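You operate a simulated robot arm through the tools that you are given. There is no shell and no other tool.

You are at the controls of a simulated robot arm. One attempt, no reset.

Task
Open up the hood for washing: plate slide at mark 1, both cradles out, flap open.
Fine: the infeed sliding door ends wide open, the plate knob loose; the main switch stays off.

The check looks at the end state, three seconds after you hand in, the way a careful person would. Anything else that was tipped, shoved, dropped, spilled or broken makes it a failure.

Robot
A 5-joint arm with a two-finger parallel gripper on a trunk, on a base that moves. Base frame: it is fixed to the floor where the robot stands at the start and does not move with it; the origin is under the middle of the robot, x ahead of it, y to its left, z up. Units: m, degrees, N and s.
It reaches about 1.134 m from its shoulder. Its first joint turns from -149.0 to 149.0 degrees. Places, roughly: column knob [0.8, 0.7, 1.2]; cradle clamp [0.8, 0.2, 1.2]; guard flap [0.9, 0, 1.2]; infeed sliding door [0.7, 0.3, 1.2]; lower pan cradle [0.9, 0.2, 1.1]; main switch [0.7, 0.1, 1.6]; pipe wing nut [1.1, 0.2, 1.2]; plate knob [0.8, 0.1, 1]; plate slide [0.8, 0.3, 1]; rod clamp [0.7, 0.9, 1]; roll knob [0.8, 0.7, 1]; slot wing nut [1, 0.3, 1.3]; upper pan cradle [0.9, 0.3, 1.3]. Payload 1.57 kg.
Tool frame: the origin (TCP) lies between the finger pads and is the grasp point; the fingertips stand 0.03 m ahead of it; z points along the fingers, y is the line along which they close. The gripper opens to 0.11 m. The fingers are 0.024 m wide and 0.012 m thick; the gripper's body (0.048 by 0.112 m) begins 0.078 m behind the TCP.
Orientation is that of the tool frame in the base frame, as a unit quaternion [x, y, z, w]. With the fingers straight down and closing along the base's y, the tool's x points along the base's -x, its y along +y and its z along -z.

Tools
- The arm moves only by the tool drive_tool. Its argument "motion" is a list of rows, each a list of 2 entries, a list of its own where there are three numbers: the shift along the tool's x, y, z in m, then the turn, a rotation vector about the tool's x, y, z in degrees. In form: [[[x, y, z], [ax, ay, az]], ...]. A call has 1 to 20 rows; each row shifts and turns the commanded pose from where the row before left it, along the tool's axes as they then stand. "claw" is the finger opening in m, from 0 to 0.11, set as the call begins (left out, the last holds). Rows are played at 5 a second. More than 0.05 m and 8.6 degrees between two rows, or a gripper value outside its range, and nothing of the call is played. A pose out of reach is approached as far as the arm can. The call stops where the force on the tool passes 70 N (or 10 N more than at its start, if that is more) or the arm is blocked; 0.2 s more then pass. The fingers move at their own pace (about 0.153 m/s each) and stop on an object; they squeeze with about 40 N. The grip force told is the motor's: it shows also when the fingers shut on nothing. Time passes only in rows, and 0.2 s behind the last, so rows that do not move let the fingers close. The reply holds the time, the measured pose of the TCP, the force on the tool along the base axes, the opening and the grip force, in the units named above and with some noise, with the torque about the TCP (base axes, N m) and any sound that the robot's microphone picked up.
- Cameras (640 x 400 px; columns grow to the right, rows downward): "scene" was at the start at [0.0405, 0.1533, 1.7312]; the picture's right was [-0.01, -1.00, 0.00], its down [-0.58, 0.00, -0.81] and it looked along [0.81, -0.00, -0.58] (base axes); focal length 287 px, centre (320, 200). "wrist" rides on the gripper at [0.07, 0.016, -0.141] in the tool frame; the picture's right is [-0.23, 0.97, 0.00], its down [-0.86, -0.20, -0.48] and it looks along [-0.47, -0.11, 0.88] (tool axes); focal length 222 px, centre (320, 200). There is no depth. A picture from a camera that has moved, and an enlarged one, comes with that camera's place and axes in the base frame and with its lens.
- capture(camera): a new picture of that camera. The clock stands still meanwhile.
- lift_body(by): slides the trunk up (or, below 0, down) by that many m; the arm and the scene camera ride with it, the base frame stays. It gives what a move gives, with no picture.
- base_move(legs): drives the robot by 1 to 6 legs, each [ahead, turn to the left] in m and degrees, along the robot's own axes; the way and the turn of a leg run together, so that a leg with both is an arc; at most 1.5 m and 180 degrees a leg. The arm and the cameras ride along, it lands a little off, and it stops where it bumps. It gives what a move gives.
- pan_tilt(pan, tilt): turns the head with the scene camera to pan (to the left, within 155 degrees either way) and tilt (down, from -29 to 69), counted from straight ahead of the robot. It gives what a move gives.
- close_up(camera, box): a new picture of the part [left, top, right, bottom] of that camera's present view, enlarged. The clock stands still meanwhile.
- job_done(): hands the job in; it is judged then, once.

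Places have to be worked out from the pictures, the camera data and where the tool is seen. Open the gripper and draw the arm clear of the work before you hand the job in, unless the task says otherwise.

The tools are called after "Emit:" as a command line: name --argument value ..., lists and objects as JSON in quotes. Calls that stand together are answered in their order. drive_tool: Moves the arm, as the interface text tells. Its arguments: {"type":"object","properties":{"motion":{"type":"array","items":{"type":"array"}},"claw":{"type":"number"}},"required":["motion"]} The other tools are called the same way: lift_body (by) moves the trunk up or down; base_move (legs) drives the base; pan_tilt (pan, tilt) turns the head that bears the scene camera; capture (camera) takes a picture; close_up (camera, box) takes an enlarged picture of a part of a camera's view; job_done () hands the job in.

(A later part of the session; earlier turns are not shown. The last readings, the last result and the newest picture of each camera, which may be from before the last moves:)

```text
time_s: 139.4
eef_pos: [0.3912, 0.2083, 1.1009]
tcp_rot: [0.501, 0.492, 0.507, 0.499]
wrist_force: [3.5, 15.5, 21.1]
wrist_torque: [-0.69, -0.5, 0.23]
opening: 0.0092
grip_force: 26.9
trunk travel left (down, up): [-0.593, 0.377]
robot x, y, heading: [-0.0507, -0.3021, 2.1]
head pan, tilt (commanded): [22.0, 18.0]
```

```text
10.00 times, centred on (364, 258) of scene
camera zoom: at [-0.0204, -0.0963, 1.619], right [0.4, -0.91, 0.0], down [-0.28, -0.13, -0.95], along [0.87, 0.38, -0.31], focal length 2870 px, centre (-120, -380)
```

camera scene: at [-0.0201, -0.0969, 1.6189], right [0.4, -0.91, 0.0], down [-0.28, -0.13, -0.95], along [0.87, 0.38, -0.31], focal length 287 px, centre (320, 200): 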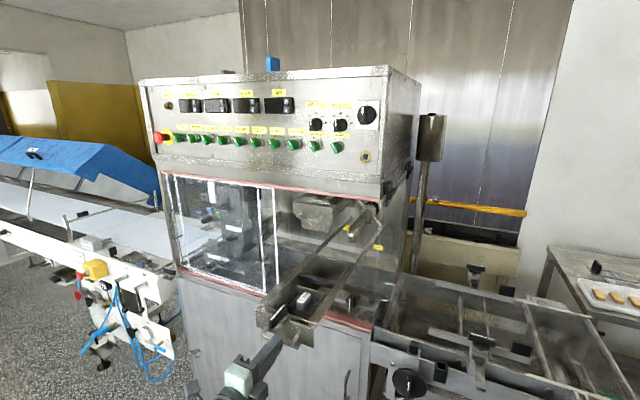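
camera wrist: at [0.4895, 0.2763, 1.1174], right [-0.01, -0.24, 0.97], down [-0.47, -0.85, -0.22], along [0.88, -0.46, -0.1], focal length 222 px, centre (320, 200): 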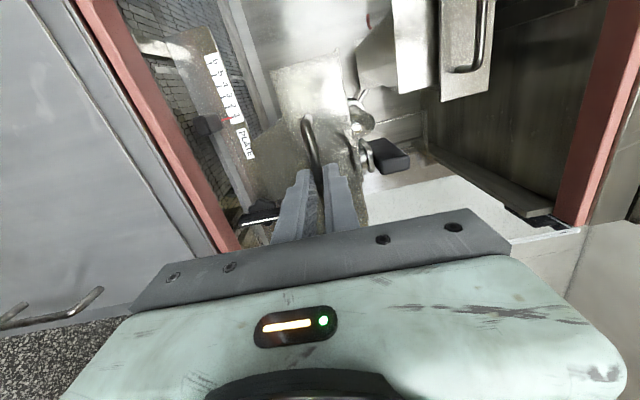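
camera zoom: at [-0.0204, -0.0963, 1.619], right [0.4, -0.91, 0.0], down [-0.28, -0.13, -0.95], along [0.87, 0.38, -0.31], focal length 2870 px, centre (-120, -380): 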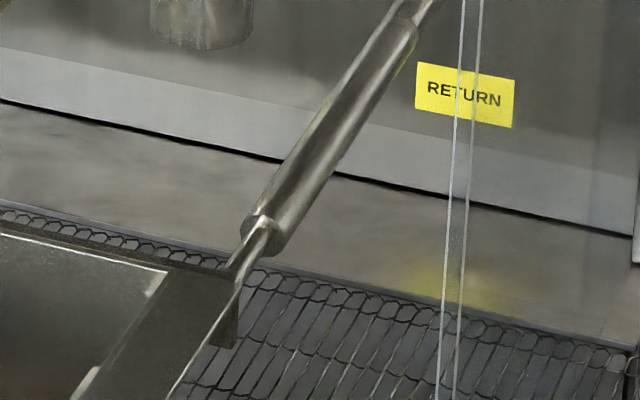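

I look at the whole rods once more to understand the telescoping.

Emit:
close_up --camera "scene" --box '[350, 195, 398, 265]'

Emit:
close_up --camera "scene" --box '[240, 255, 350, 355]'

```text
5.71 times, centred on (374, 230) of scene
camera zoom: at [-0.0204, -0.0963, 1.619], right [0.4, -0.91, 0.0], down [-0.28, -0.13, -0.95], along [0.87, 0.38, -0.31], focal length 1640 px, centre (11, 29)
```

zoom: 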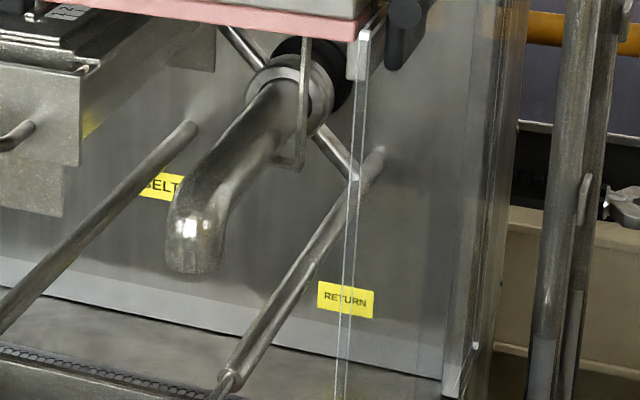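

```text
4.00 times, centred on (295, 305) of scene
camera zoom: at [-0.0204, -0.0963, 1.619], right [0.4, -0.91, 0.0], down [-0.28, -0.13, -0.95], along [0.87, 0.38, -0.31], focal length 1148 px, centre (420, -220)
```

zoom: 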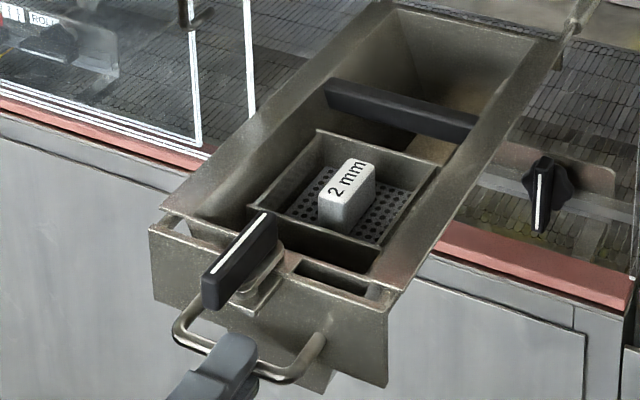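

The cradle is fully outside the hood, 0.33 m out, still on its slides. I back the base 3 cm while holding the handle (friction grip limits the pull) to see whether there's a stop.

Emit:
base_move --legs '[[-0.03, 0]]'

Emit:
close_up --camera "scene" --box '[340, 195, 390, 275]'

```text
time_s: 140.2
eef_pos: [0.3599, 0.2067, 1.1015]
tcp_rot: [0.5, 0.493, 0.508, 0.499]
wrist_force: [3.8, 19.4, 22.0]
wrist_torque: [-0.75, -0.51, 0.58]
opening: 0.0089
grip_force: 28.0
trunk travel left (down, up): [-0.593, 0.377]
robot x, y, heading: [-0.0822, -0.3019, 2.0]
head pan, tilt (commanded): [22.0, 18.0]
```

```text
5.00 times, centred on (365, 235) of scene
camera zoom: at [-0.0513, -0.0968, 1.6189], right [0.4, -0.91, 0.0], down [-0.28, -0.13, -0.95], along [0.87, 0.38, -0.31], focal length 1435 px, centre (95, 25)
```

zoom: 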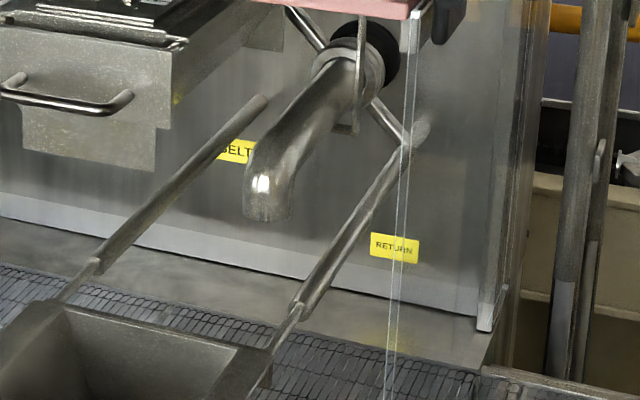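

No stop yet at 0.363 m; the whole cradle is now clear of the hood. The base is close to the sill, so instead I re-grip with the hand yawed 35° to gain arm travel and feel for a stop.

Emit:
drive_tool --motion '[[[0, 0, 0], [0, 0, 0]], [[0, 0, 0], [0, 0, 0]], [[0, 0, 0], [0, -7, 0]], [[0, 0, 0], [0, -7, 0]], [[0, 0, 0], [0, -7, 0]], [[0, 0, 0], [0, -7, 0]], [[0, 0, 0], [0, -7, 0]]]' --claw 0.03

Emit:
close_up --camera "scene" --box '[220, 255, 360, 375]'

```text
time_s: 141.8
eef_pos: [0.3615, 0.204, 1.0994]
tcp_rot: [0.629, 0.319, 0.334, 0.625]
wrist_force: [-0.8, 1.0, -0.3]
wrist_torque: [0.0, -0.03, 0.01]
opening: 0.03
grip_force: 0.0
trunk travel left (down, up): [-0.593, 0.377]
robot x, y, heading: [-0.081, -0.3043, 1.8]
head pan, tilt (commanded): [22.0, 18.0]
```

```text
3.33 times, centred on (290, 315) of scene
camera zoom: at [-0.0503, -0.098, 1.619], right [0.4, -0.91, 0.0], down [-0.28, -0.13, -0.95], along [0.87, 0.39, -0.31], focal length 956 px, centre (420, -183)
```

zoom: 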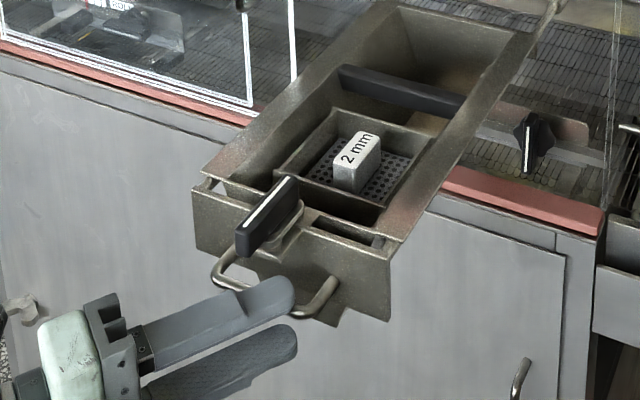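

The released cradle stays perfectly level, so it is held by its slide. I grip again and pull a few centimetres more.

Emit:
drive_tool --motion '[[[0, 0, 0], [0, 0, 0]], [[0, 0, 0], [0, 0, 0]]]' --claw 0.0

Emit:
drive_tool --motion '[[[-0.0029, 0, -0.0041], [0, 0, 0]], [[-0.0029, 0, -0.0041], [0, 0, 0]], [[-0.0029, 0, -0.0041], [0, 0, 0]], [[-0.0029, 0, -0.0041], [0, 0, 0]], [[-0.0029, 0, -0.0041], [0, 0, 0]], [[-0.0029, 0, -0.0041], [0, 0, 0]]]'

```text
time_s: 142.4
eef_pos: [0.3602, 0.2046, 1.101]
tcp_rot: [0.628, 0.318, 0.335, 0.626]
wrist_force: [4.2, 6.9, 28.0]
wrist_torque: [-0.63, -0.69, -0.45]
opening: 0.0087
grip_force: 27.8
trunk travel left (down, up): [-0.593, 0.377]
robot x, y, heading: [-0.0812, -0.3039, 1.6]
head pan, tilt (commanded): [22.0, 18.0]
```

```text
time_s: 143.8
eef_pos: [0.3311, 0.2044, 1.1009]
tcp_rot: [0.627, 0.318, 0.336, 0.627]
wrist_force: [3.5, 14.9, 40.4]
wrist_torque: [-0.85, -0.98, 0.93]
opening: 0.0089
grip_force: 27.1
out of reach, approached as far as the arm can: row 1
trunk travel left (down, up): [-0.593, 0.377]
robot x, y, heading: [-0.0804, -0.3049, 1.8]
head pan, tilt (commanded): [22.0, 18.0]
```

Still no stop at 0.39 m. I relieve the vertical load by raising 2 mm and check the slide's look.

Emit:
lift_body --by 0.002

Emit:
close_up --camera "scene" --box '[280, 195, 400, 295]'

```text
time_s: 144.3
eef_pos: [0.3292, 0.2048, 1.1009]
tcp_rot: [0.629, 0.319, 0.334, 0.625]
wrist_force: [-0.2, 11.4, 24.3]
wrist_torque: [-0.65, -0.64, 0.48]
opening: 0.0089
grip_force: 27.0
trunk travel left (down, up): [-0.595, 0.375]
robot x, y, heading: [-0.0835, -0.3062, 1.9]
head pan, tilt (commanded): [22.0, 18.0]
```

```text
4.00 times, centred on (340, 245) of scene
camera zoom: at [-0.0521, -0.098, 1.6209], right [0.4, -0.91, 0.0], down [-0.28, -0.13, -0.95], along [0.87, 0.39, -0.31], focal length 1148 px, centre (240, 20)
```

zoom: 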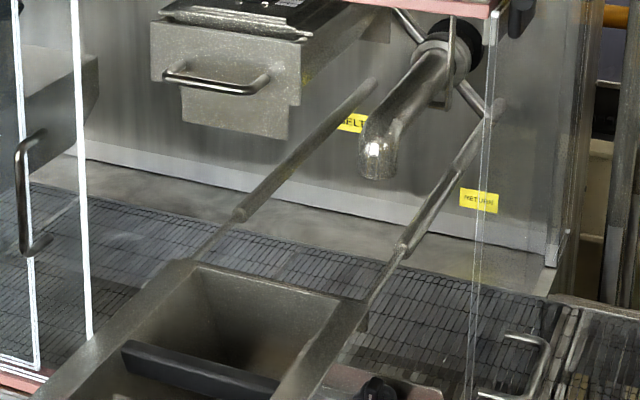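

The cradle's own thin rods are drawing out of fixed tubes. I pull another 3 cm.

Emit:
drive_tool --motion '[[[-0.0029, 0, -0.0041], [0, 0, 0]], [[-0.0029, 0, -0.0041], [0, 0, 0]], [[-0.0029, 0, -0.0041], [0, 0, 0]], [[-0.0029, 0, -0.0041], [0, 0, 0]], [[-0.0029, 0, -0.0041], [0, 0, 0]], [[-0.0029, 0, -0.0041], [0, 0, 0]]]'

```text
time_s: 145.8
eef_pos: [0.3011, 0.2034, 1.1005]
tcp_rot: [0.631, 0.321, 0.332, 0.624]
wrist_force: [0.7, 0.1, 0.8]
wrist_torque: [-0.01, -0.05, -0.01]
opening: 0.0
grip_force: 21.0
trunk travel left (down, up): [-0.595, 0.375]
robot x, y, heading: [-0.0816, -0.3007, 1.9]
head pan, tilt (commanded): [22.0, 18.0]
```

The fingers slipped off the bar — opening went to 0 — which suggests the cradle met its stop around 0.40 m. I look at where it stands.

Emit:
capture --camera "scene"

Emit:
close_up --camera "scene" --box '[200, 225, 400, 375]'

```text
taken
camera scene: at [-0.0504, -0.0981, 1.6209], right [0.4, -0.91, 0.0], down [-0.28, -0.13, -0.95], along [0.87, 0.38, -0.31], focal length 287 px, centre (320, 200)
```

scene: 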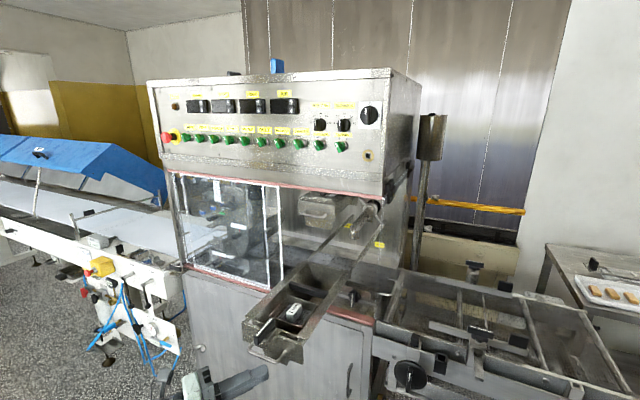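

```text
2.67 times, centred on (300, 300) of scene
camera zoom: at [-0.0504, -0.0981, 1.6209], right [0.4, -0.91, 0.0], down [-0.28, -0.13, -0.95], along [0.87, 0.38, -0.31], focal length 765 px, centre (373, -67)
```

zoom: 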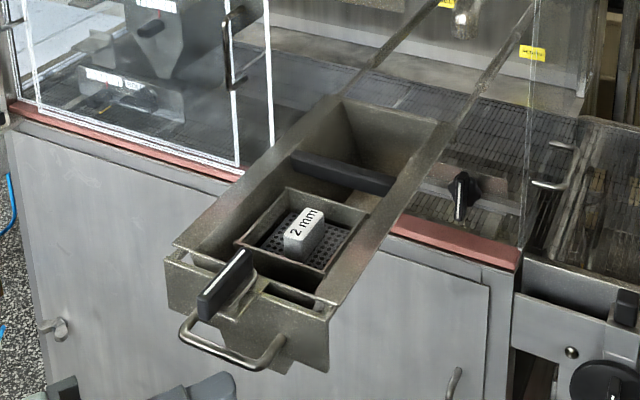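

The lower cradle is out at its stop (≈0.40 m). For the upper one I back the hand clear of the handle and raise to z≈1.275, above the lower cradle's clamp.

Emit:
drive_tool --motion '[[[0, 0, -0.012], [0, 0, 0]]]'

Emit:
lift_body --by 0.18

Emit:
capture --camera "scene"

Emit:
capture --camera "wrist"

```text
time_s: 146.2
eef_pos: [0.2925, 0.2105, 1.099]
tcp_rot: [0.631, 0.32, 0.334, 0.623]
wrist_force: [0.4, 0.8, 0.1]
wrist_torque: [-0.02, -0.04, -0.02]
opening: 0.0
grip_force: 20.9
trunk travel left (down, up): [-0.595, 0.375]
robot x, y, heading: [-0.083, -0.3026, 1.9]
head pan, tilt (commanded): [22.0, 18.0]
```

```text
time_s: 148.2
eef_pos: [0.2915, 0.2117, 1.2796]
tcp_rot: [0.631, 0.319, 0.334, 0.623]
wrist_force: [0.2, 0.7, -0.6]
wrist_torque: [0.01, 0.01, -0.02]
opening: 0.0001
grip_force: 21.5
trunk travel left (down, up): [-0.775, 0.195]
robot x, y, heading: [-0.0829, -0.3059, 1.8]
head pan, tilt (commanded): [22.0, 18.0]
```

```text
taken
camera scene: at [-0.0503, -0.0979, 1.8009], right [0.4, -0.91, 0.0], down [-0.28, -0.13, -0.95], along [0.87, 0.38, -0.31], focal length 287 px, centre (320, 200)
```

scene: 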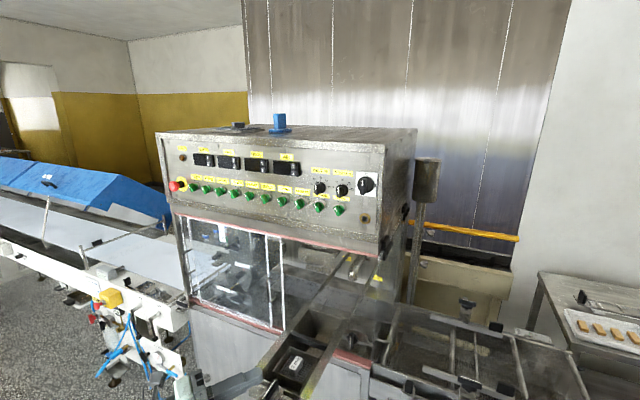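

```text
taken
camera wrist: at [0.2156, 0.349, 1.2984], right [-0.14, -0.2, 0.97], down [-0.88, -0.42, -0.22], along [0.45, -0.88, -0.12], focal length 222 px, centre (320, 200)
```

wrist: 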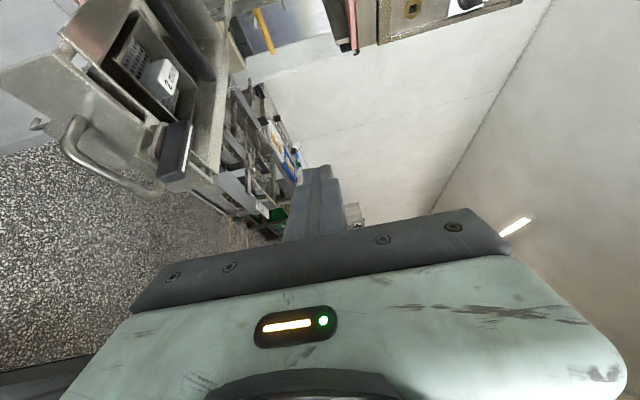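

Clear above the lower cradle. I straighten the hand and move it in front of the upper cradle's handle, fingers opened to 45 mm.

Emit:
drive_tool --motion '[[[0.0295, 0, 0.0264], [0, 7, 0]], [[0.0261, 0, 0.0299], [0, 7, 0]], [[0.0222, 0, 0.0328], [0, 7, 0]], [[0.0181, 0, 0.0353], [0, 7, 0]], [[0.0136, 0, 0.0372], [0, 7, 0]], [[0.009, 0, 0.0386], [0, 0, 0]], [[0.009, 0, 0.0386], [0, 0, 0]], [[0.009, 0, 0.0386], [0, 0, 0]]]' --claw 0.045

Emit:
capture --camera "wrist"

Emit:
close_up --camera "scene" --box '[240, 230, 400, 350]'

```text
time_s: 149.9
eef_pos: [0.6009, 0.2842, 1.2839]
tcp_rot: [0.501, 0.493, 0.509, 0.497]
wrist_force: [0.1, -0.1, 1.1]
wrist_torque: [-0.01, -0.01, -0.04]
opening: 0.0452
grip_force: 0.0
trunk travel left (down, up): [-0.775, 0.195]
robot x, y, heading: [-0.084, -0.3045, 2.0]
head pan, tilt (commanded): [22.0, 18.0]
```

```text
taken
camera wrist: at [0.4592, 0.3528, 1.2993], right [-0.01, -0.24, 0.97], down [-0.47, -0.85, -0.22], along [0.88, -0.46, -0.11], focal length 222 px, centre (320, 200)
```

wrist: 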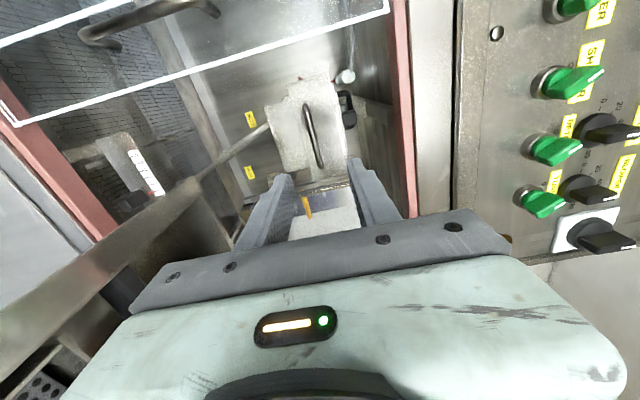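

```text
3.33 times, centred on (320, 290) of scene
camera zoom: at [-0.0499, -0.0979, 1.8009], right [0.4, -0.91, 0.0], down [-0.28, -0.13, -0.95], along [0.87, 0.39, -0.31], focal length 956 px, centre (320, -100)
```

zoom: 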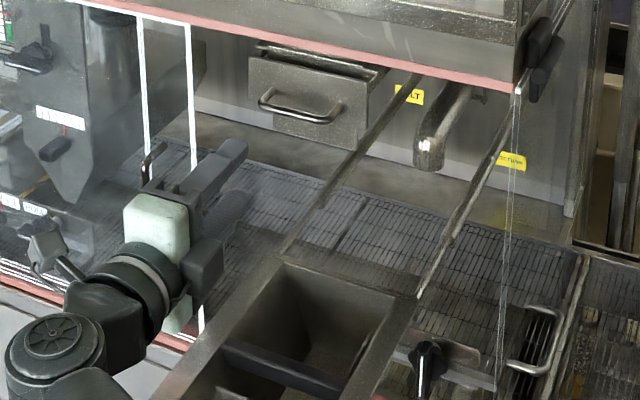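

I zoom the wrist view on the upper handle to centre on it and see what is above the cradle.

Emit:
close_up --camera "wrist" --box '[240, 60, 400, 180]'

```text
3.33 times, centred on (320, 120) of wrist
camera zoom: at [0.4592, 0.3528, 1.2993], right [-0.01, -0.24, 0.97], down [-0.47, -0.85, -0.22], along [0.88, -0.46, -0.11], focal length 740 px, centre (320, 467)
```

zoom: 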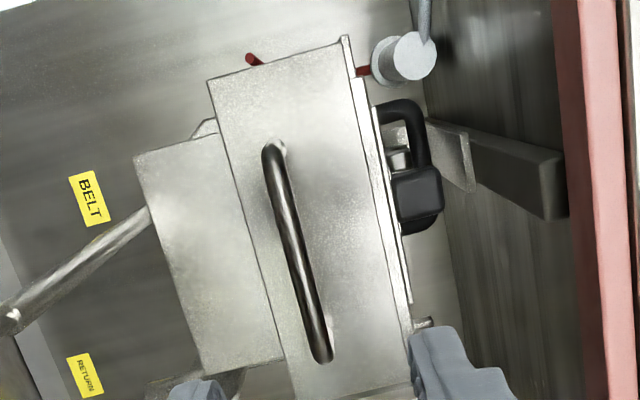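

Upper handle bar is at about (0.737, 0.29, 1.276). I lower 7 mm and advance to surround it.

Emit:
lift_body --by -0.007

Emit:
drive_tool --motion '[[[0.003, 0, 0.03], [0, 0, 0]], [[0, 0, 0.03], [0, 0, 0]], [[0, 0, 0.03], [0, 0, 0]], [[0, 0, 0.02], [0, 0, 0]], [[0, 0, 0.008], [0, 0, 0]]]'

Emit:
capture --camera "wrist"

Emit:
close_up --camera "scene" --box '[240, 230, 400, 350]'

```text
time_s: 150.5
eef_pos: [0.6002, 0.2829, 1.2757]
tcp_rot: [0.501, 0.493, 0.508, 0.498]
wrist_force: [1.0, 0.0, -0.1]
wrist_torque: [-0.01, -0.02, -0.02]
opening: 0.045
grip_force: 0.0
trunk travel left (down, up): [-0.768, 0.202]
robot x, y, heading: [-0.078, -0.3051, 1.9]
head pan, tilt (commanded): [22.0, 18.0]
```

```text
time_s: 151.7
eef_pos: [0.7196, 0.2865, 1.2775]
tcp_rot: [0.501, 0.493, 0.508, 0.499]
wrist_force: [0.8, -0.4, -0.9]
wrist_torque: [0.02, 0.0, 0.0]
opening: 0.0448
grip_force: 0.0
trunk travel left (down, up): [-0.768, 0.202]
robot x, y, heading: [-0.0809, -0.305, 2.2]
head pan, tilt (commanded): [22.0, 18.0]
```

```text
taken
camera wrist: at [0.5773, 0.3555, 1.2925], right [-0.01, -0.24, 0.97], down [-0.47, -0.85, -0.22], along [0.88, -0.46, -0.1], focal length 222 px, centre (320, 200)
```

wrist: 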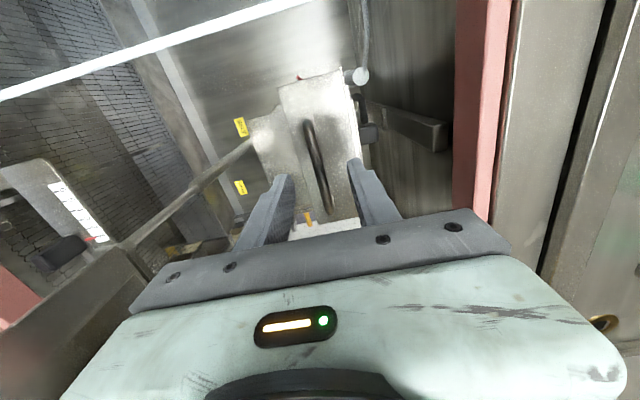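

```text
3.33 times, centred on (320, 290) of scene
camera zoom: at [-0.0501, -0.098, 1.794], right [0.4, -0.91, 0.0], down [-0.28, -0.13, -0.95], along [0.87, 0.39, -0.31], focal length 956 px, centre (320, -100)
```

zoom: 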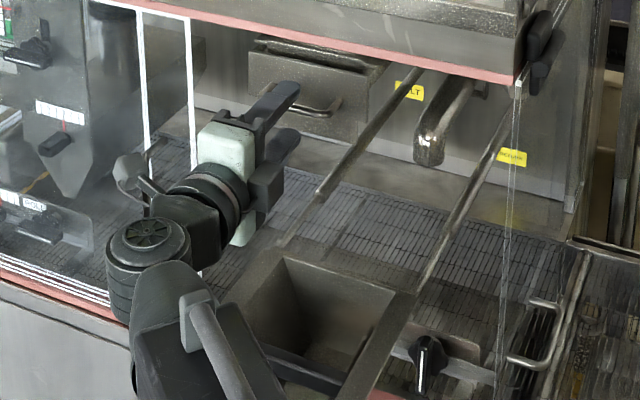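

The bar is between the fingers. I go 5 mm deeper and close.

Emit:
drive_tool --motion '[[[0, 0, 0.005], [0, 0, 0]], [[0, 0, 0], [0, 0, 0]]]'

Emit:
drive_tool --motion '[[[0, 0, 0], [0, 0, 0]], [[0, 0, 0], [0, 0, 0]], [[0, 0, 0], [0, 0, 0]]]' --claw 0.0

```text
time_s: 152.3
eef_pos: [0.7244, 0.2874, 1.2759]
tcp_rot: [0.5, 0.492, 0.509, 0.499]
wrist_force: [1.3, 0.4, -0.9]
wrist_torque: [-0.01, 0.03, 0.0]
opening: 0.0451
grip_force: 0.1
trunk travel left (down, up): [-0.768, 0.202]
robot x, y, heading: [-0.0849, -0.3023, 1.9]
head pan, tilt (commanded): [22.0, 18.0]
```

```text
time_s: 153.1
eef_pos: [0.7234, 0.287, 1.277]
tcp_rot: [0.499, 0.492, 0.509, 0.5]
wrist_force: [3.8, 3.4, 10.6]
wrist_torque: [-0.69, -0.24, -0.02]
opening: 0.0088
grip_force: 27.5
trunk travel left (down, up): [-0.768, 0.202]
robot x, y, heading: [-0.0806, -0.3021, 1.9]
head pan, tilt (commanded): [22.0, 18.0]
```

Held well (9 mm, small forces). I make a gentle test pull of about 4 cm.

Emit:
drive_tool --motion '[[[0, 0, -0.004], [0, 0, 0]], [[0, 0, -0.006], [0, 0, 0]], [[0, 0, -0.008], [0, 0, 0]], [[0, 0, -0.01], [0, 0, 0]], [[0, 0, -0.012], [0, 0, 0]]]'

Emit:
capture --camera "wrist"

Emit:
close_up --camera "scene" --box '[240, 230, 400, 350]'

```text
time_s: 154.3
eef_pos: [0.682, 0.2887, 1.2772]
tcp_rot: [0.499, 0.492, 0.508, 0.5]
wrist_force: [1.6, 6.7, 11.4]
wrist_torque: [-0.65, -0.3, -0.42]
opening: 0.0091
grip_force: 27.0
trunk travel left (down, up): [-0.768, 0.202]
robot x, y, heading: [-0.0808, -0.3027, 2.0]
head pan, tilt (commanded): [22.0, 18.0]
```

```text
taken
camera wrist: at [0.5401, 0.3565, 1.293], right [-0.02, -0.24, 0.97], down [-0.47, -0.85, -0.22], along [0.88, -0.46, -0.1], focal length 222 px, centre (320, 200)
```

wrist: 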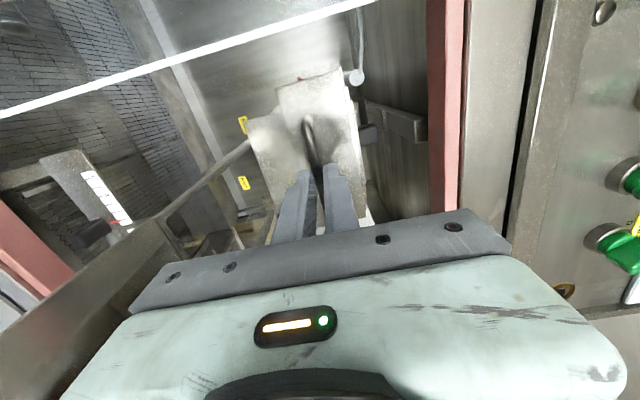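

```text
3.33 times, centred on (320, 290) of scene
camera zoom: at [-0.0514, -0.0978, 1.794], right [0.4, -0.91, 0.0], down [-0.28, -0.13, -0.95], along [0.87, 0.38, -0.31], focal length 956 px, centre (320, -100)
```

zoom: 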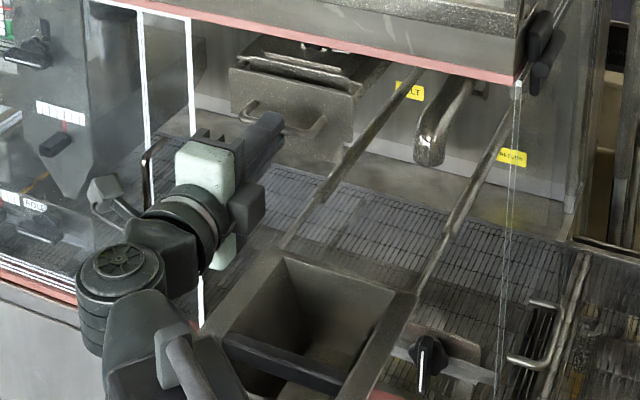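

The upper cradle slides too. I pull on 6 cm, watching force and the clearance of its top under the frame.

Emit:
drive_tool --motion '[[[0, 0, -0.01], [0, 0, 0]], [[0, 0, -0.012], [0, 0, 0]], [[0, 0, -0.012], [0, 0, 0]], [[0, 0, -0.012], [0, 0, 0]], [[0, 0, -0.012], [0, 0, 0]]]'

Emit:
close_up --camera "scene" --box '[240, 230, 400, 350]'

Emit:
capture --camera "wrist"

```text
time_s: 155.5
eef_pos: [0.6216, 0.2877, 1.2765]
tcp_rot: [0.498, 0.494, 0.508, 0.5]
wrist_force: [1.1, 19.4, 24.4]
wrist_torque: [-0.71, -0.63, 0.77]
opening: 0.009
grip_force: 27.2
trunk travel left (down, up): [-0.768, 0.202]
robot x, y, heading: [-0.0807, -0.3041, 1.9]
head pan, tilt (commanded): [22.0, 18.0]
```

```text
3.33 times, centred on (320, 290) of scene
camera zoom: at [-0.0528, -0.0968, 1.7939], right [0.41, -0.91, 0.0], down [-0.28, -0.13, -0.95], along [0.87, 0.38, -0.31], focal length 956 px, centre (320, -100)
```

zoom: 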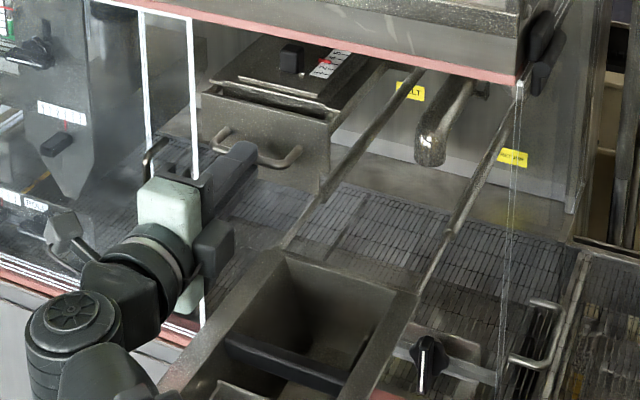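

```text
taken
camera wrist: at [0.4805, 0.3566, 1.2929], right [-0.01, -0.24, 0.97], down [-0.47, -0.85, -0.22], along [0.88, -0.46, -0.1], focal length 222 px, centre (320, 200)
```

wrist: 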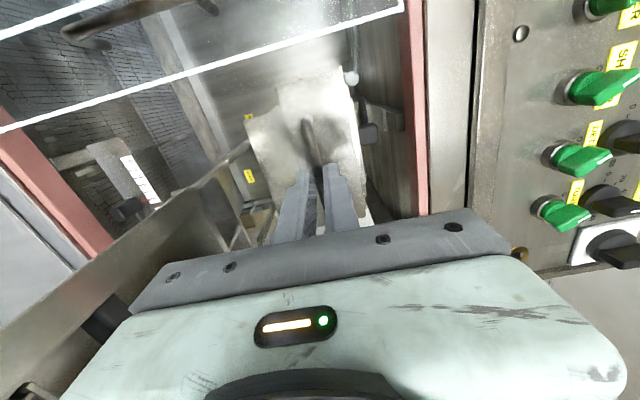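

All clear; the lid slides under the frame with room. I continue pulling 8 cm.

Emit:
drive_tool --motion '[[[0, 0, -0.01], [0, 0, 0]], [[0, 0, -0.01], [0, 0, 0]], [[0, 0, -0.01], [0, 0, 0]], [[0, 0, -0.01], [0, 0, 0]], [[0, 0, -0.01], [0, 0, 0]], [[0, 0, -0.01], [0, 0, 0]], [[0, 0, -0.01], [0, 0, 0]], [[0, 0, -0.01], [0, 0, 0]]]'

Emit:
capture --camera "scene"

Emit:
close_up --camera "scene" --box '[220, 220, 380, 340]'

```text
time_s: 157.3
eef_pos: [0.5428, 0.2863, 1.277]
tcp_rot: [0.498, 0.494, 0.508, 0.501]
wrist_force: [2.1, 20.4, 29.3]
wrist_torque: [-0.72, -0.81, 0.68]
opening: 0.0088
grip_force: 27.5
trunk travel left (down, up): [-0.768, 0.202]
robot x, y, heading: [-0.0832, -0.3024, 2.1]
head pan, tilt (commanded): [22.0, 18.0]
```

```text
taken
camera scene: at [-0.053, -0.0969, 1.794], right [0.41, -0.91, 0.0], down [-0.28, -0.13, -0.95], along [0.87, 0.39, -0.31], focal length 287 px, centre (320, 200)
```

scene: 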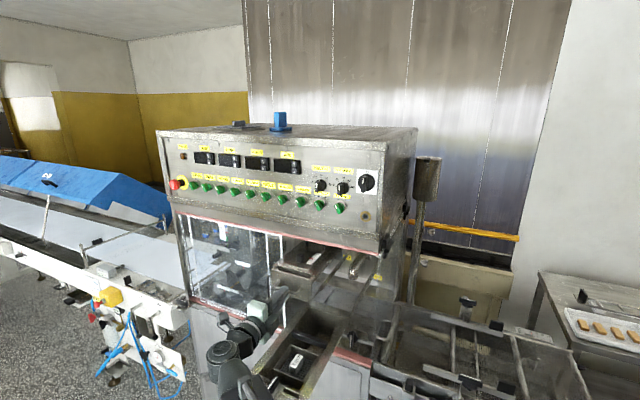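

```text
3.33 times, centred on (300, 280) of scene
camera zoom: at [-0.053, -0.0969, 1.794], right [0.41, -0.91, 0.0], down [-0.28, -0.13, -0.95], along [0.87, 0.39, -0.31], focal length 956 px, centre (387, -67)
```

zoom: 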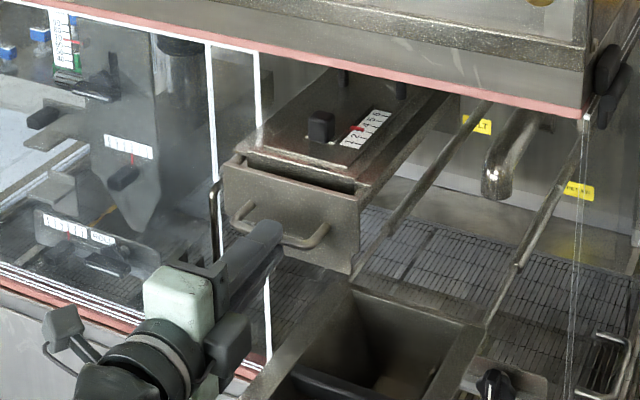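

Fine so far (0.18 m). I ease the vertical load slightly and keep pulling.

Emit:
lift_body --by 0.002

Emit:
drive_tool --motion '[[[0, 0, -0.01], [0, 0, 0]], [[0, 0, -0.01], [0, 0, 0]], [[0, 0, -0.01], [0, 0, 0]], [[0, 0, -0.01], [0, 0, 0]], [[0, 0, -0.01], [0, 0, 0]], [[0, 0, -0.01], [0, 0, 0]], [[0, 0, -0.01], [0, 0, 0]], [[0, 0, -0.01], [0, 0, 0]]]'

Emit:
close_up --camera "scene" --box '[220, 220, 380, 340]'

```text
time_s: 157.8
eef_pos: [0.5436, 0.2875, 1.2772]
tcp_rot: [0.501, 0.494, 0.507, 0.499]
wrist_force: [-4.3, 14.4, 12.2]
wrist_torque: [-0.7, -0.29, 0.92]
opening: 0.0089
grip_force: 27.2
trunk travel left (down, up): [-0.77, 0.2]
robot x, y, heading: [-0.083, -0.3073, 1.9]
head pan, tilt (commanded): [22.0, 18.0]
```

```text
time_s: 159.6
eef_pos: [0.4655, 0.2873, 1.2773]
tcp_rot: [0.5, 0.494, 0.507, 0.499]
wrist_force: [2.7, 18.3, 23.4]
wrist_torque: [-0.69, -0.62, 0.71]
opening: 0.0089
grip_force: 27.5
trunk travel left (down, up): [-0.77, 0.2]
robot x, y, heading: [-0.0831, -0.3027, 1.9]
head pan, tilt (commanded): [22.0, 18.0]
```

```text
3.33 times, centred on (300, 280) of scene
camera zoom: at [-0.0519, -0.0966, 1.7959], right [0.4, -0.91, 0.0], down [-0.28, -0.13, -0.95], along [0.87, 0.38, -0.31], focal length 956 px, centre (387, -67)
```

zoom: 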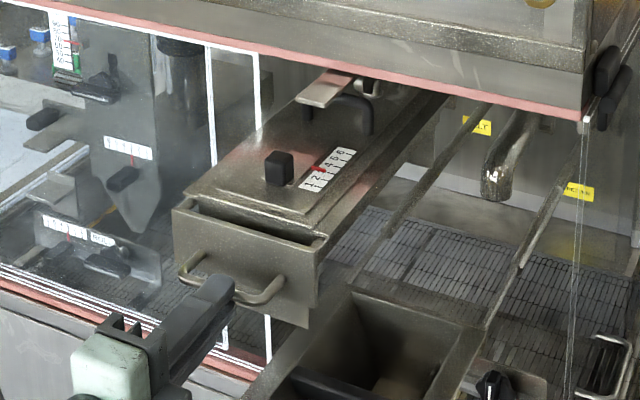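

At 0.26 m; a bracket and black loop on the lid are near the frame. I zoom to check they pass freely.

Emit:
close_up --camera "scene" --box '[284, 230, 348, 270]'

```text
10.00 times, centred on (316, 250) of scene
camera zoom: at [-0.0519, -0.0966, 1.7959], right [0.4, -0.91, 0.0], down [-0.28, -0.13, -0.95], along [0.87, 0.38, -0.31], focal length 2870 px, centre (360, -300)
```

zoom: 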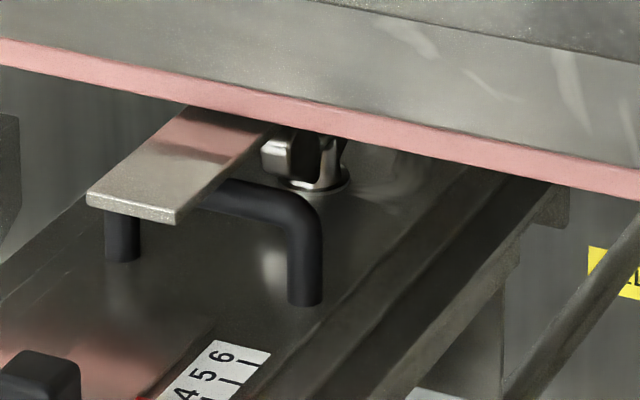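

The loop and wing nut are close under the frame, but no force so far. I go on in small steps with checks.

Emit:
drive_tool --motion '[[[0, 0, -0.005], [0, 0, 0]], [[0, 0, -0.005], [0, 0, 0]], [[0, 0, -0.005], [0, 0, 0]], [[0, 0, -0.005], [0, 0, 0]]]'

Emit:
close_up --camera "scene" --box '[284, 230, 348, 270]'

```text
time_s: 160.6
eef_pos: [0.4445, 0.2871, 1.2764]
tcp_rot: [0.499, 0.494, 0.507, 0.498]
wrist_force: [3.4, 19.6, 21.3]
wrist_torque: [-0.68, -0.56, 0.71]
opening: 0.0088
grip_force: 27.4
trunk travel left (down, up): [-0.77, 0.2]
robot x, y, heading: [-0.0835, -0.3021, 1.9]
head pan, tilt (commanded): [22.0, 18.0]
```

```text
10.00 times, centred on (316, 250) of scene
camera zoom: at [-0.0515, -0.0963, 1.7958], right [0.4, -0.91, 0.0], down [-0.28, -0.13, -0.95], along [0.87, 0.38, -0.31], focal length 2870 px, centre (360, -300)
```

zoom: 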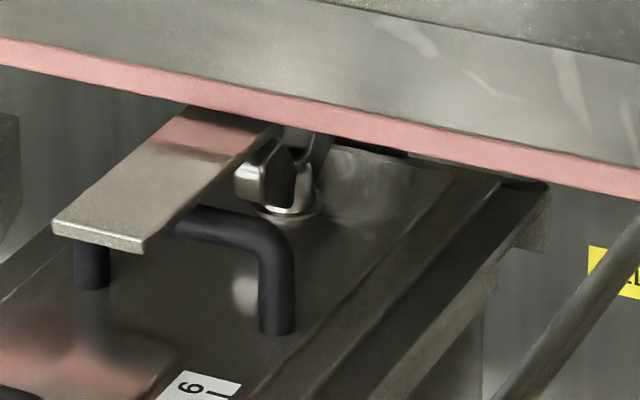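

Those parts ride with the cradle and clear the frame. I continue 6 cm.

Emit:
drive_tool --motion '[[[0, 0, -0.006], [0, 0, 0]], [[0, 0, -0.006], [0, 0, 0]], [[0, 0, -0.006], [0, 0, 0]], [[0, 0, -0.006], [0, 0, 0]], [[0, 0, -0.006], [0, 0, 0]], [[0, 0, -0.006], [0, 0, 0]], [[0, 0, -0.006], [0, 0, 0]], [[0, 0, -0.006], [0, 0, 0]]]'

Emit:
capture --camera "scene"

```text
time_s: 162.4
eef_pos: [0.3972, 0.2857, 1.2774]
tcp_rot: [0.499, 0.495, 0.507, 0.499]
wrist_force: [4.0, 20.3, 21.4]
wrist_torque: [-0.69, -0.57, 0.49]
opening: 0.0088
grip_force: 27.1
trunk travel left (down, up): [-0.77, 0.2]
robot x, y, heading: [-0.0843, -0.303, 1.9]
head pan, tilt (commanded): [22.0, 18.0]
```

```text
taken
camera scene: at [-0.0515, -0.0963, 1.7958], right [0.4, -0.91, 0.0], down [-0.28, -0.13, -0.95], along [0.87, 0.38, -0.31], focal length 287 px, centre (320, 200)
```

scene: 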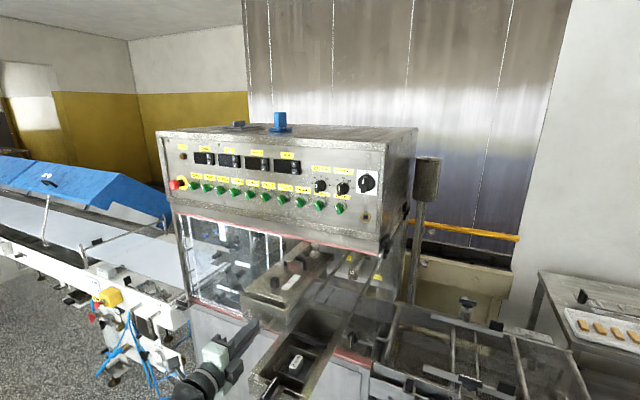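

Pulled 0.326 m with only 4 N. I continue carefully to find its stop, expected near 0.40 m.

Emit:
drive_tool --motion '[[[0, 0, -0.005], [0, 0, 0]], [[0, 0, -0.005], [0, 0, 0]], [[0, 0, -0.005], [0, 0, 0]], [[0, 0, -0.005], [0, 0, 0]], [[0, 0, -0.005], [0, 0, 0]], [[0, 0, -0.005], [0, 0, 0]]]'

Emit:
close_up --camera "scene" --box '[180, 220, 380, 370]'

```text
time_s: 163.8
eef_pos: [0.3647, 0.2866, 1.2778]
tcp_rot: [0.501, 0.494, 0.507, 0.498]
wrist_force: [3.1, 16.4, 23.0]
wrist_torque: [-0.68, -0.61, 0.17]
opening: 0.009
grip_force: 27.5
trunk travel left (down, up): [-0.77, 0.2]
robot x, y, heading: [-0.0844, -0.3031, 2.1]
head pan, tilt (commanded): [22.0, 18.0]
```

```text
2.67 times, centred on (280, 295) of scene
camera zoom: at [-0.0515, -0.0969, 1.7959], right [0.4, -0.91, 0.0], down [-0.28, -0.13, -0.95], along [0.87, 0.38, -0.31], focal length 765 px, centre (427, -53)
```

zoom: 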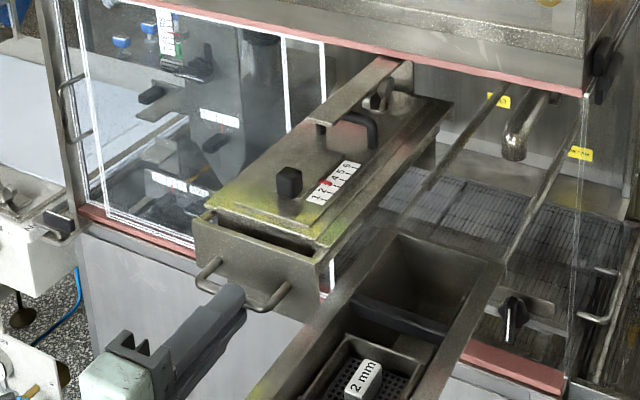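

At 0.36 m. I go on in 4 mm steps, watching the grip opening so I stop when the cradle stops.

Emit:
drive_tool --motion '[[[0, 0, -0.004], [0, 0, 0]], [[0, 0, -0.004], [0, 0, 0]], [[0, 0, -0.004], [0, 0, 0]], [[0, 0, -0.004], [0, 0, 0]], [[0, 0, -0.004], [0, 0, 0]], [[0, 0, -0.004], [0, 0, 0]], [[0, 0, -0.004], [0, 0, 0]]]'

```text
time_s: 165.4
eef_pos: [0.339, 0.2877, 1.2774]
tcp_rot: [0.501, 0.494, 0.507, 0.498]
wrist_force: [4.1, 17.0, 21.9]
wrist_torque: [-0.69, -0.6, 0.36]
opening: 0.0091
grip_force: 27.5
trunk travel left (down, up): [-0.77, 0.2]
robot x, y, heading: [-0.0854, -0.3046, 1.7]
head pan, tilt (commanded): [22.0, 18.0]
```

Emit:
drive_tool --motion '[[[0, 0, -0.003], [0, 0, 0]], [[0, 0, -0.003], [0, 0, 0]], [[0, 0, -0.003], [0, 0, 0]], [[0, 0, -0.003], [0, 0, 0]], [[0, 0, -0.003], [0, 0, 0]]]'

```text
time_s: 166.6
eef_pos: [0.3249, 0.2878, 1.277]
tcp_rot: [0.5, 0.494, 0.508, 0.498]
wrist_force: [4.2, 18.3, 24.1]
wrist_torque: [-0.71, -0.63, 0.75]
opening: 0.009
grip_force: 27.6
trunk travel left (down, up): [-0.77, 0.2]
robot x, y, heading: [-0.0812, -0.3048, 1.9]
head pan, tilt (commanded): [22.0, 18.0]
```

Pulled 0.3985 m and still free (4 N). I take a few more 3 mm steps to feel the stop.

Emit:
drive_tool --motion '[[[0, 0, -0.003], [0, 0, 0]], [[0, 0, -0.003], [0, 0, 0]], [[0, 0, -0.003], [0, 0, 0]]]'

```text
time_s: 167.4
eef_pos: [0.3163, 0.2839, 1.2746]
tcp_rot: [0.504, 0.494, 0.505, 0.497]
wrist_force: [1.0, 0.6, 0.0]
wrist_torque: [-0.03, -0.03, 0.0]
opening: 0.0
grip_force: 21.9
trunk travel left (down, up): [-0.77, 0.2]
robot x, y, heading: [-0.0845, -0.3039, 1.6]
head pan, tilt (commanded): [22.0, 18.0]
```

The fingers slipped off at 0.40 m again, so the upper cradle is at its stop as well. I fold the hand to the right away from the handle, then raise the trunk to pass above everything on the way to the flap.

Emit:
drive_tool --motion '[[[-0.0303, 0, -0.002], [0, -7.5, 0]], [[-0.0303, 0, -0.002], [0, -7.5, 0]], [[-0.0303, 0, -0.002], [0, -7.5, 0]], [[-0.0303, 0, -0.002], [0, -7.5, 0]]]'

Emit:
lift_body --by 0.195

Emit:
capture --camera "scene"

Emit:
close_up --camera "scene" --box '[180, 230, 380, 380]'

```text
time_s: 168.4
eef_pos: [0.2857, 0.1694, 1.2746]
tcp_rot: [0.617, 0.347, 0.359, 0.609]
wrist_force: [-0.2, -0.5, 0.1]
wrist_torque: [0.01, 0.01, -0.01]
opening: 0.0002
grip_force: 20.9
trunk travel left (down, up): [-0.77, 0.2]
robot x, y, heading: [-0.0824, -0.3065, 2.0]
head pan, tilt (commanded): [22.0, 18.0]
```

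```text
time_s: 170.6
eef_pos: [0.287, 0.1673, 1.4692]
tcp_rot: [0.616, 0.348, 0.359, 0.608]
wrist_force: [-0.4, -0.5, 0.8]
wrist_torque: [0.0, 0.0, 0.0]
opening: 0.0
grip_force: 21.4
trunk travel left (down, up): [-0.965, 0.005]
robot x, y, heading: [-0.0856, -0.3062, 1.6]
head pan, tilt (commanded): [22.0, 18.0]
```

```text
taken
camera scene: at [-0.0503, -0.0978, 1.9909], right [0.4, -0.91, 0.0], down [-0.28, -0.13, -0.95], along [0.87, 0.39, -0.31], focal length 287 px, centre (320, 200)
```

scene: 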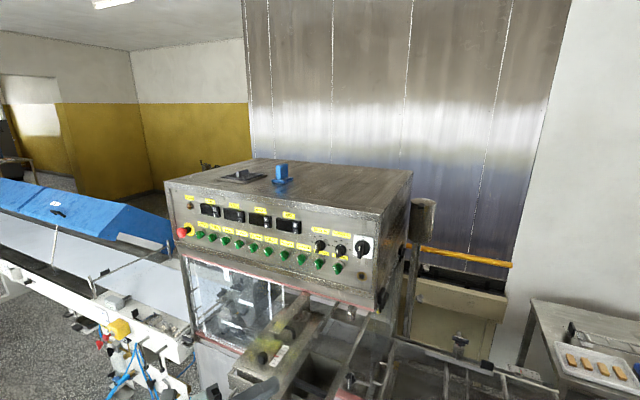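

```text
2.67 times, centred on (280, 305) of scene
camera zoom: at [-0.0503, -0.0978, 1.9909], right [0.4, -0.91, 0.0], down [-0.28, -0.13, -0.95], along [0.87, 0.39, -0.31], focal length 765 px, centre (427, -80)
```

zoom: 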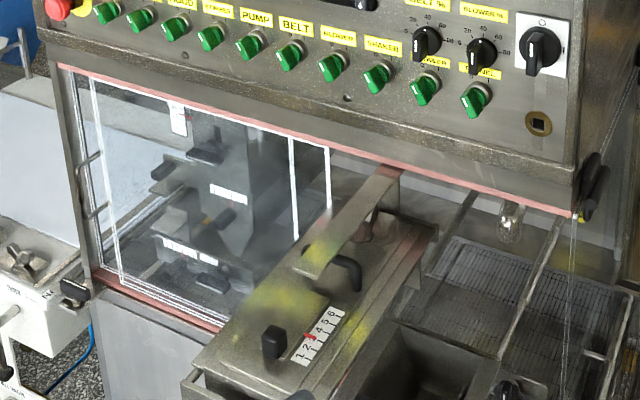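

Both cradles are out. For the flap I'll push it open from inside through the open doorway with closed fingers, then lift it with the trunk. First I roll the hand so the camera sits on top, here in free air.

Emit:
drive_tool --motion '[[[0, 0, 0], [0, 0, 8.18]], [[0, 0, 0], [0, 0, 8.18]], [[0, 0, 0], [0, 0, 8.18]], [[0, 0, 0], [0, 0, 8.18]], [[0, 0, 0], [0, 0, 8.18]], [[0, 0, 0], [0, 0, 8.18]], [[0, 0, 0], [0, 0, 8.18]], [[0, 0, 0], [0, 0, 8.18]], [[0, 0, 0], [0, 0, 8.18]], [[0, 0, 0], [0, 0, 8.18]], [[0, 0, 0], [0, 0, 8.18]]]'

```text
time_s: 172.9
eef_pos: [0.2856, 0.168, 1.4701]
tcp_rot: [0.681, -0.19, 0.685, 0.175]
wrist_force: [-0.3, 0.3, 0.3]
wrist_torque: [0.01, -0.01, -0.02]
opening: 0.0002
grip_force: 21.3
trunk travel left (down, up): [-0.965, 0.005]
robot x, y, heading: [-0.0839, -0.3009, 1.8]
head pan, tilt (commanded): [22.0, 18.0]
```

Roll reached 180° (camera on top). I swing round and unfold to about (0.60, 0.09) in front of the doorway, still high.

Emit:
drive_tool --motion '[[[0, 0.0012, 0.0399], [0, 0, 0]], [[0, 0.0012, 0.0399], [0, 0, 0]], [[0, -0.003, 0.0337], [0, 0, 0]], [[0, -0.003, 0.0337], [0, 0, 0]], [[0, -0.003, 0.0337], [0, 0, 0]], [[0, 0.0029, 0.0336], [0, 0, 0]], [[0, 0.0029, 0.0336], [0, 0, 0]], [[0, 0.0029, 0.0336], [0, 0, 0]], [[0, -0.0244, 0.0135], [7.5, 0, 0]], [[0, -0.0225, 0.0126], [7.5, 0, 0]], [[0, -0.0206, 0.0114], [7.5, 0, 0]], [[0, -0.019, 0.0101], [7.5, 0, 0]]]'

Emit:
capture --camera "wrist"

Emit:
capture --camera "scene"

```text
time_s: 175.6
eef_pos: [0.6005, 0.0923, 1.472]
tcp_rot: [0.705, -0.006, 0.709, -0.007]
wrist_force: [1.0, -0.4, 0.0]
wrist_torque: [0.01, -0.05, 0.0]
opening: 0.0
grip_force: 20.9
trunk travel left (down, up): [-0.965, 0.005]
robot x, y, heading: [-0.0812, -0.3095, 1.9]
head pan, tilt (commanded): [22.0, 18.0]
```

```text
taken
camera wrist: at [0.4596, 0.0735, 1.5407], right [0.0, -0.97, -0.24], down [-0.47, 0.21, -0.85], along [0.88, 0.12, -0.46], focal length 222 px, centre (320, 200)
```

wrist: 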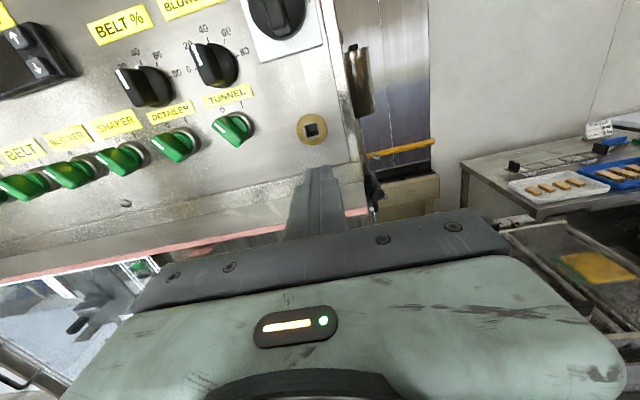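

```text
taken
camera scene: at [-0.05, -0.098, 1.991], right [0.4, -0.91, 0.0], down [-0.28, -0.13, -0.95], along [0.87, 0.39, -0.31], focal length 287 px, centre (320, 200)
```

scene: 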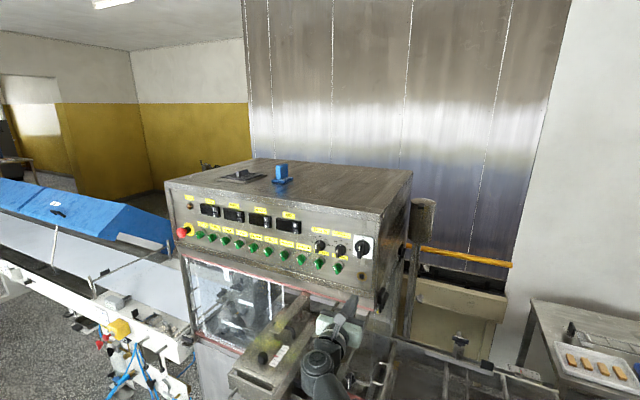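

The hand faces the console's lower right at (0.60, 0.09). I lower to door-opening height in two steps, checking clearance to the cradles.

Emit:
lift_body --by -0.15

Emit:
capture --camera "wrist"

Emit:
capture --camera "scene"

```text
time_s: 177.3
eef_pos: [0.5998, 0.0912, 1.3211]
tcp_rot: [0.705, -0.006, 0.709, -0.005]
wrist_force: [-0.5, 0.1, 0.0]
wrist_torque: [-0.04, 0.02, -0.01]
opening: 0.0
grip_force: 21.6
trunk travel left (down, up): [-0.815, 0.155]
robot x, y, heading: [-0.0833, -0.3024, 2.0]
head pan, tilt (commanded): [22.0, 18.0]
```

```text
taken
camera wrist: at [0.4591, 0.0736, 1.3908], right [0.0, -0.97, -0.24], down [-0.47, 0.21, -0.85], along [0.88, 0.12, -0.46], focal length 222 px, centre (320, 200)
```

wrist: 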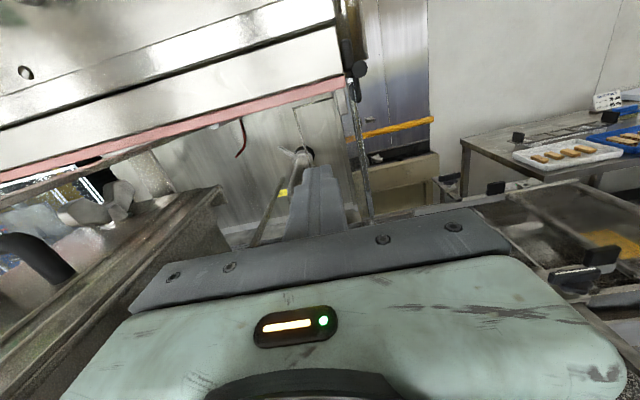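

```text
taken
camera scene: at [-0.0503, -0.098, 1.841], right [0.4, -0.91, 0.0], down [-0.28, -0.13, -0.95], along [0.87, 0.39, -0.31], focal length 287 px, centre (320, 200)
```

scene: 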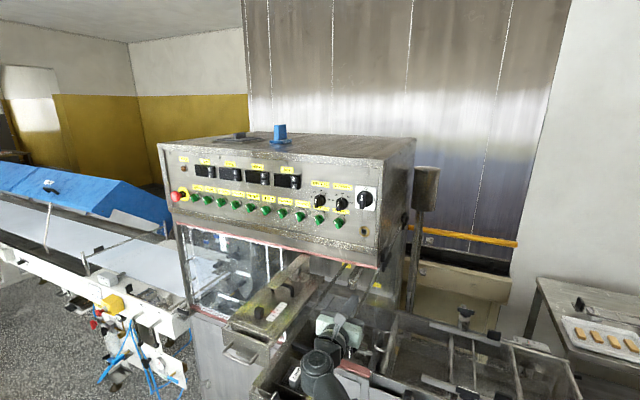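

There's room between the upper cradle (left) and the flap edge (right). I lower another 9.5 cm, staying above the lower cradle's rim.

Emit:
lift_body --by -0.095

Emit:
capture --camera "wrist"

Emit:
close_up --camera "scene" --box '[220, 210, 420, 370]'

```text
time_s: 178.6
eef_pos: [0.6008, 0.0922, 1.2267]
tcp_rot: [0.705, -0.006, 0.709, -0.006]
wrist_force: [-0.3, -0.2, -0.2]
wrist_torque: [-0.03, 0.02, -0.03]
opening: 0.0001
grip_force: 21.3
trunk travel left (down, up): [-0.72, 0.25]
robot x, y, heading: [-0.0822, -0.3018, 1.9]
head pan, tilt (commanded): [22.0, 18.0]
```

```text
taken
camera wrist: at [0.4591, 0.0735, 1.2958], right [0.0, -0.97, -0.24], down [-0.47, 0.21, -0.85], along [0.88, 0.12, -0.46], focal length 222 px, centre (320, 200)
```

wrist: 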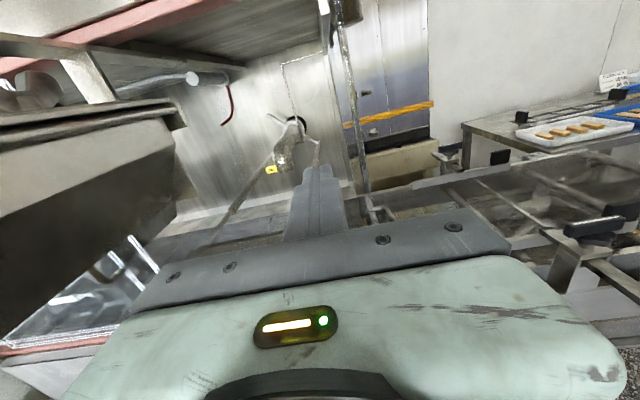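

```text
2.50 times, centred on (320, 290) of scene
camera zoom: at [-0.0503, -0.098, 1.746], right [0.4, -0.91, 0.0], down [-0.28, -0.13, -0.95], along [0.87, 0.39, -0.31], focal length 717 px, centre (320, -25)
```

zoom: 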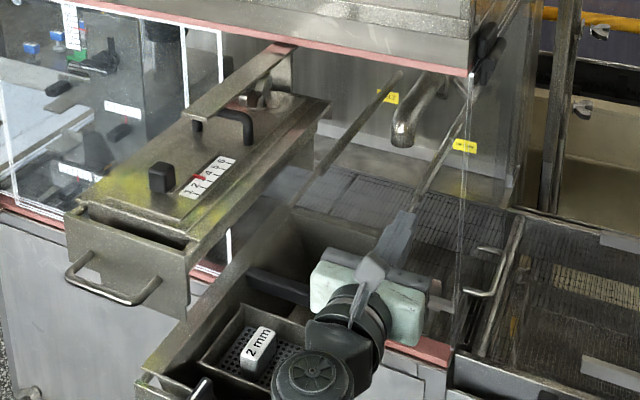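

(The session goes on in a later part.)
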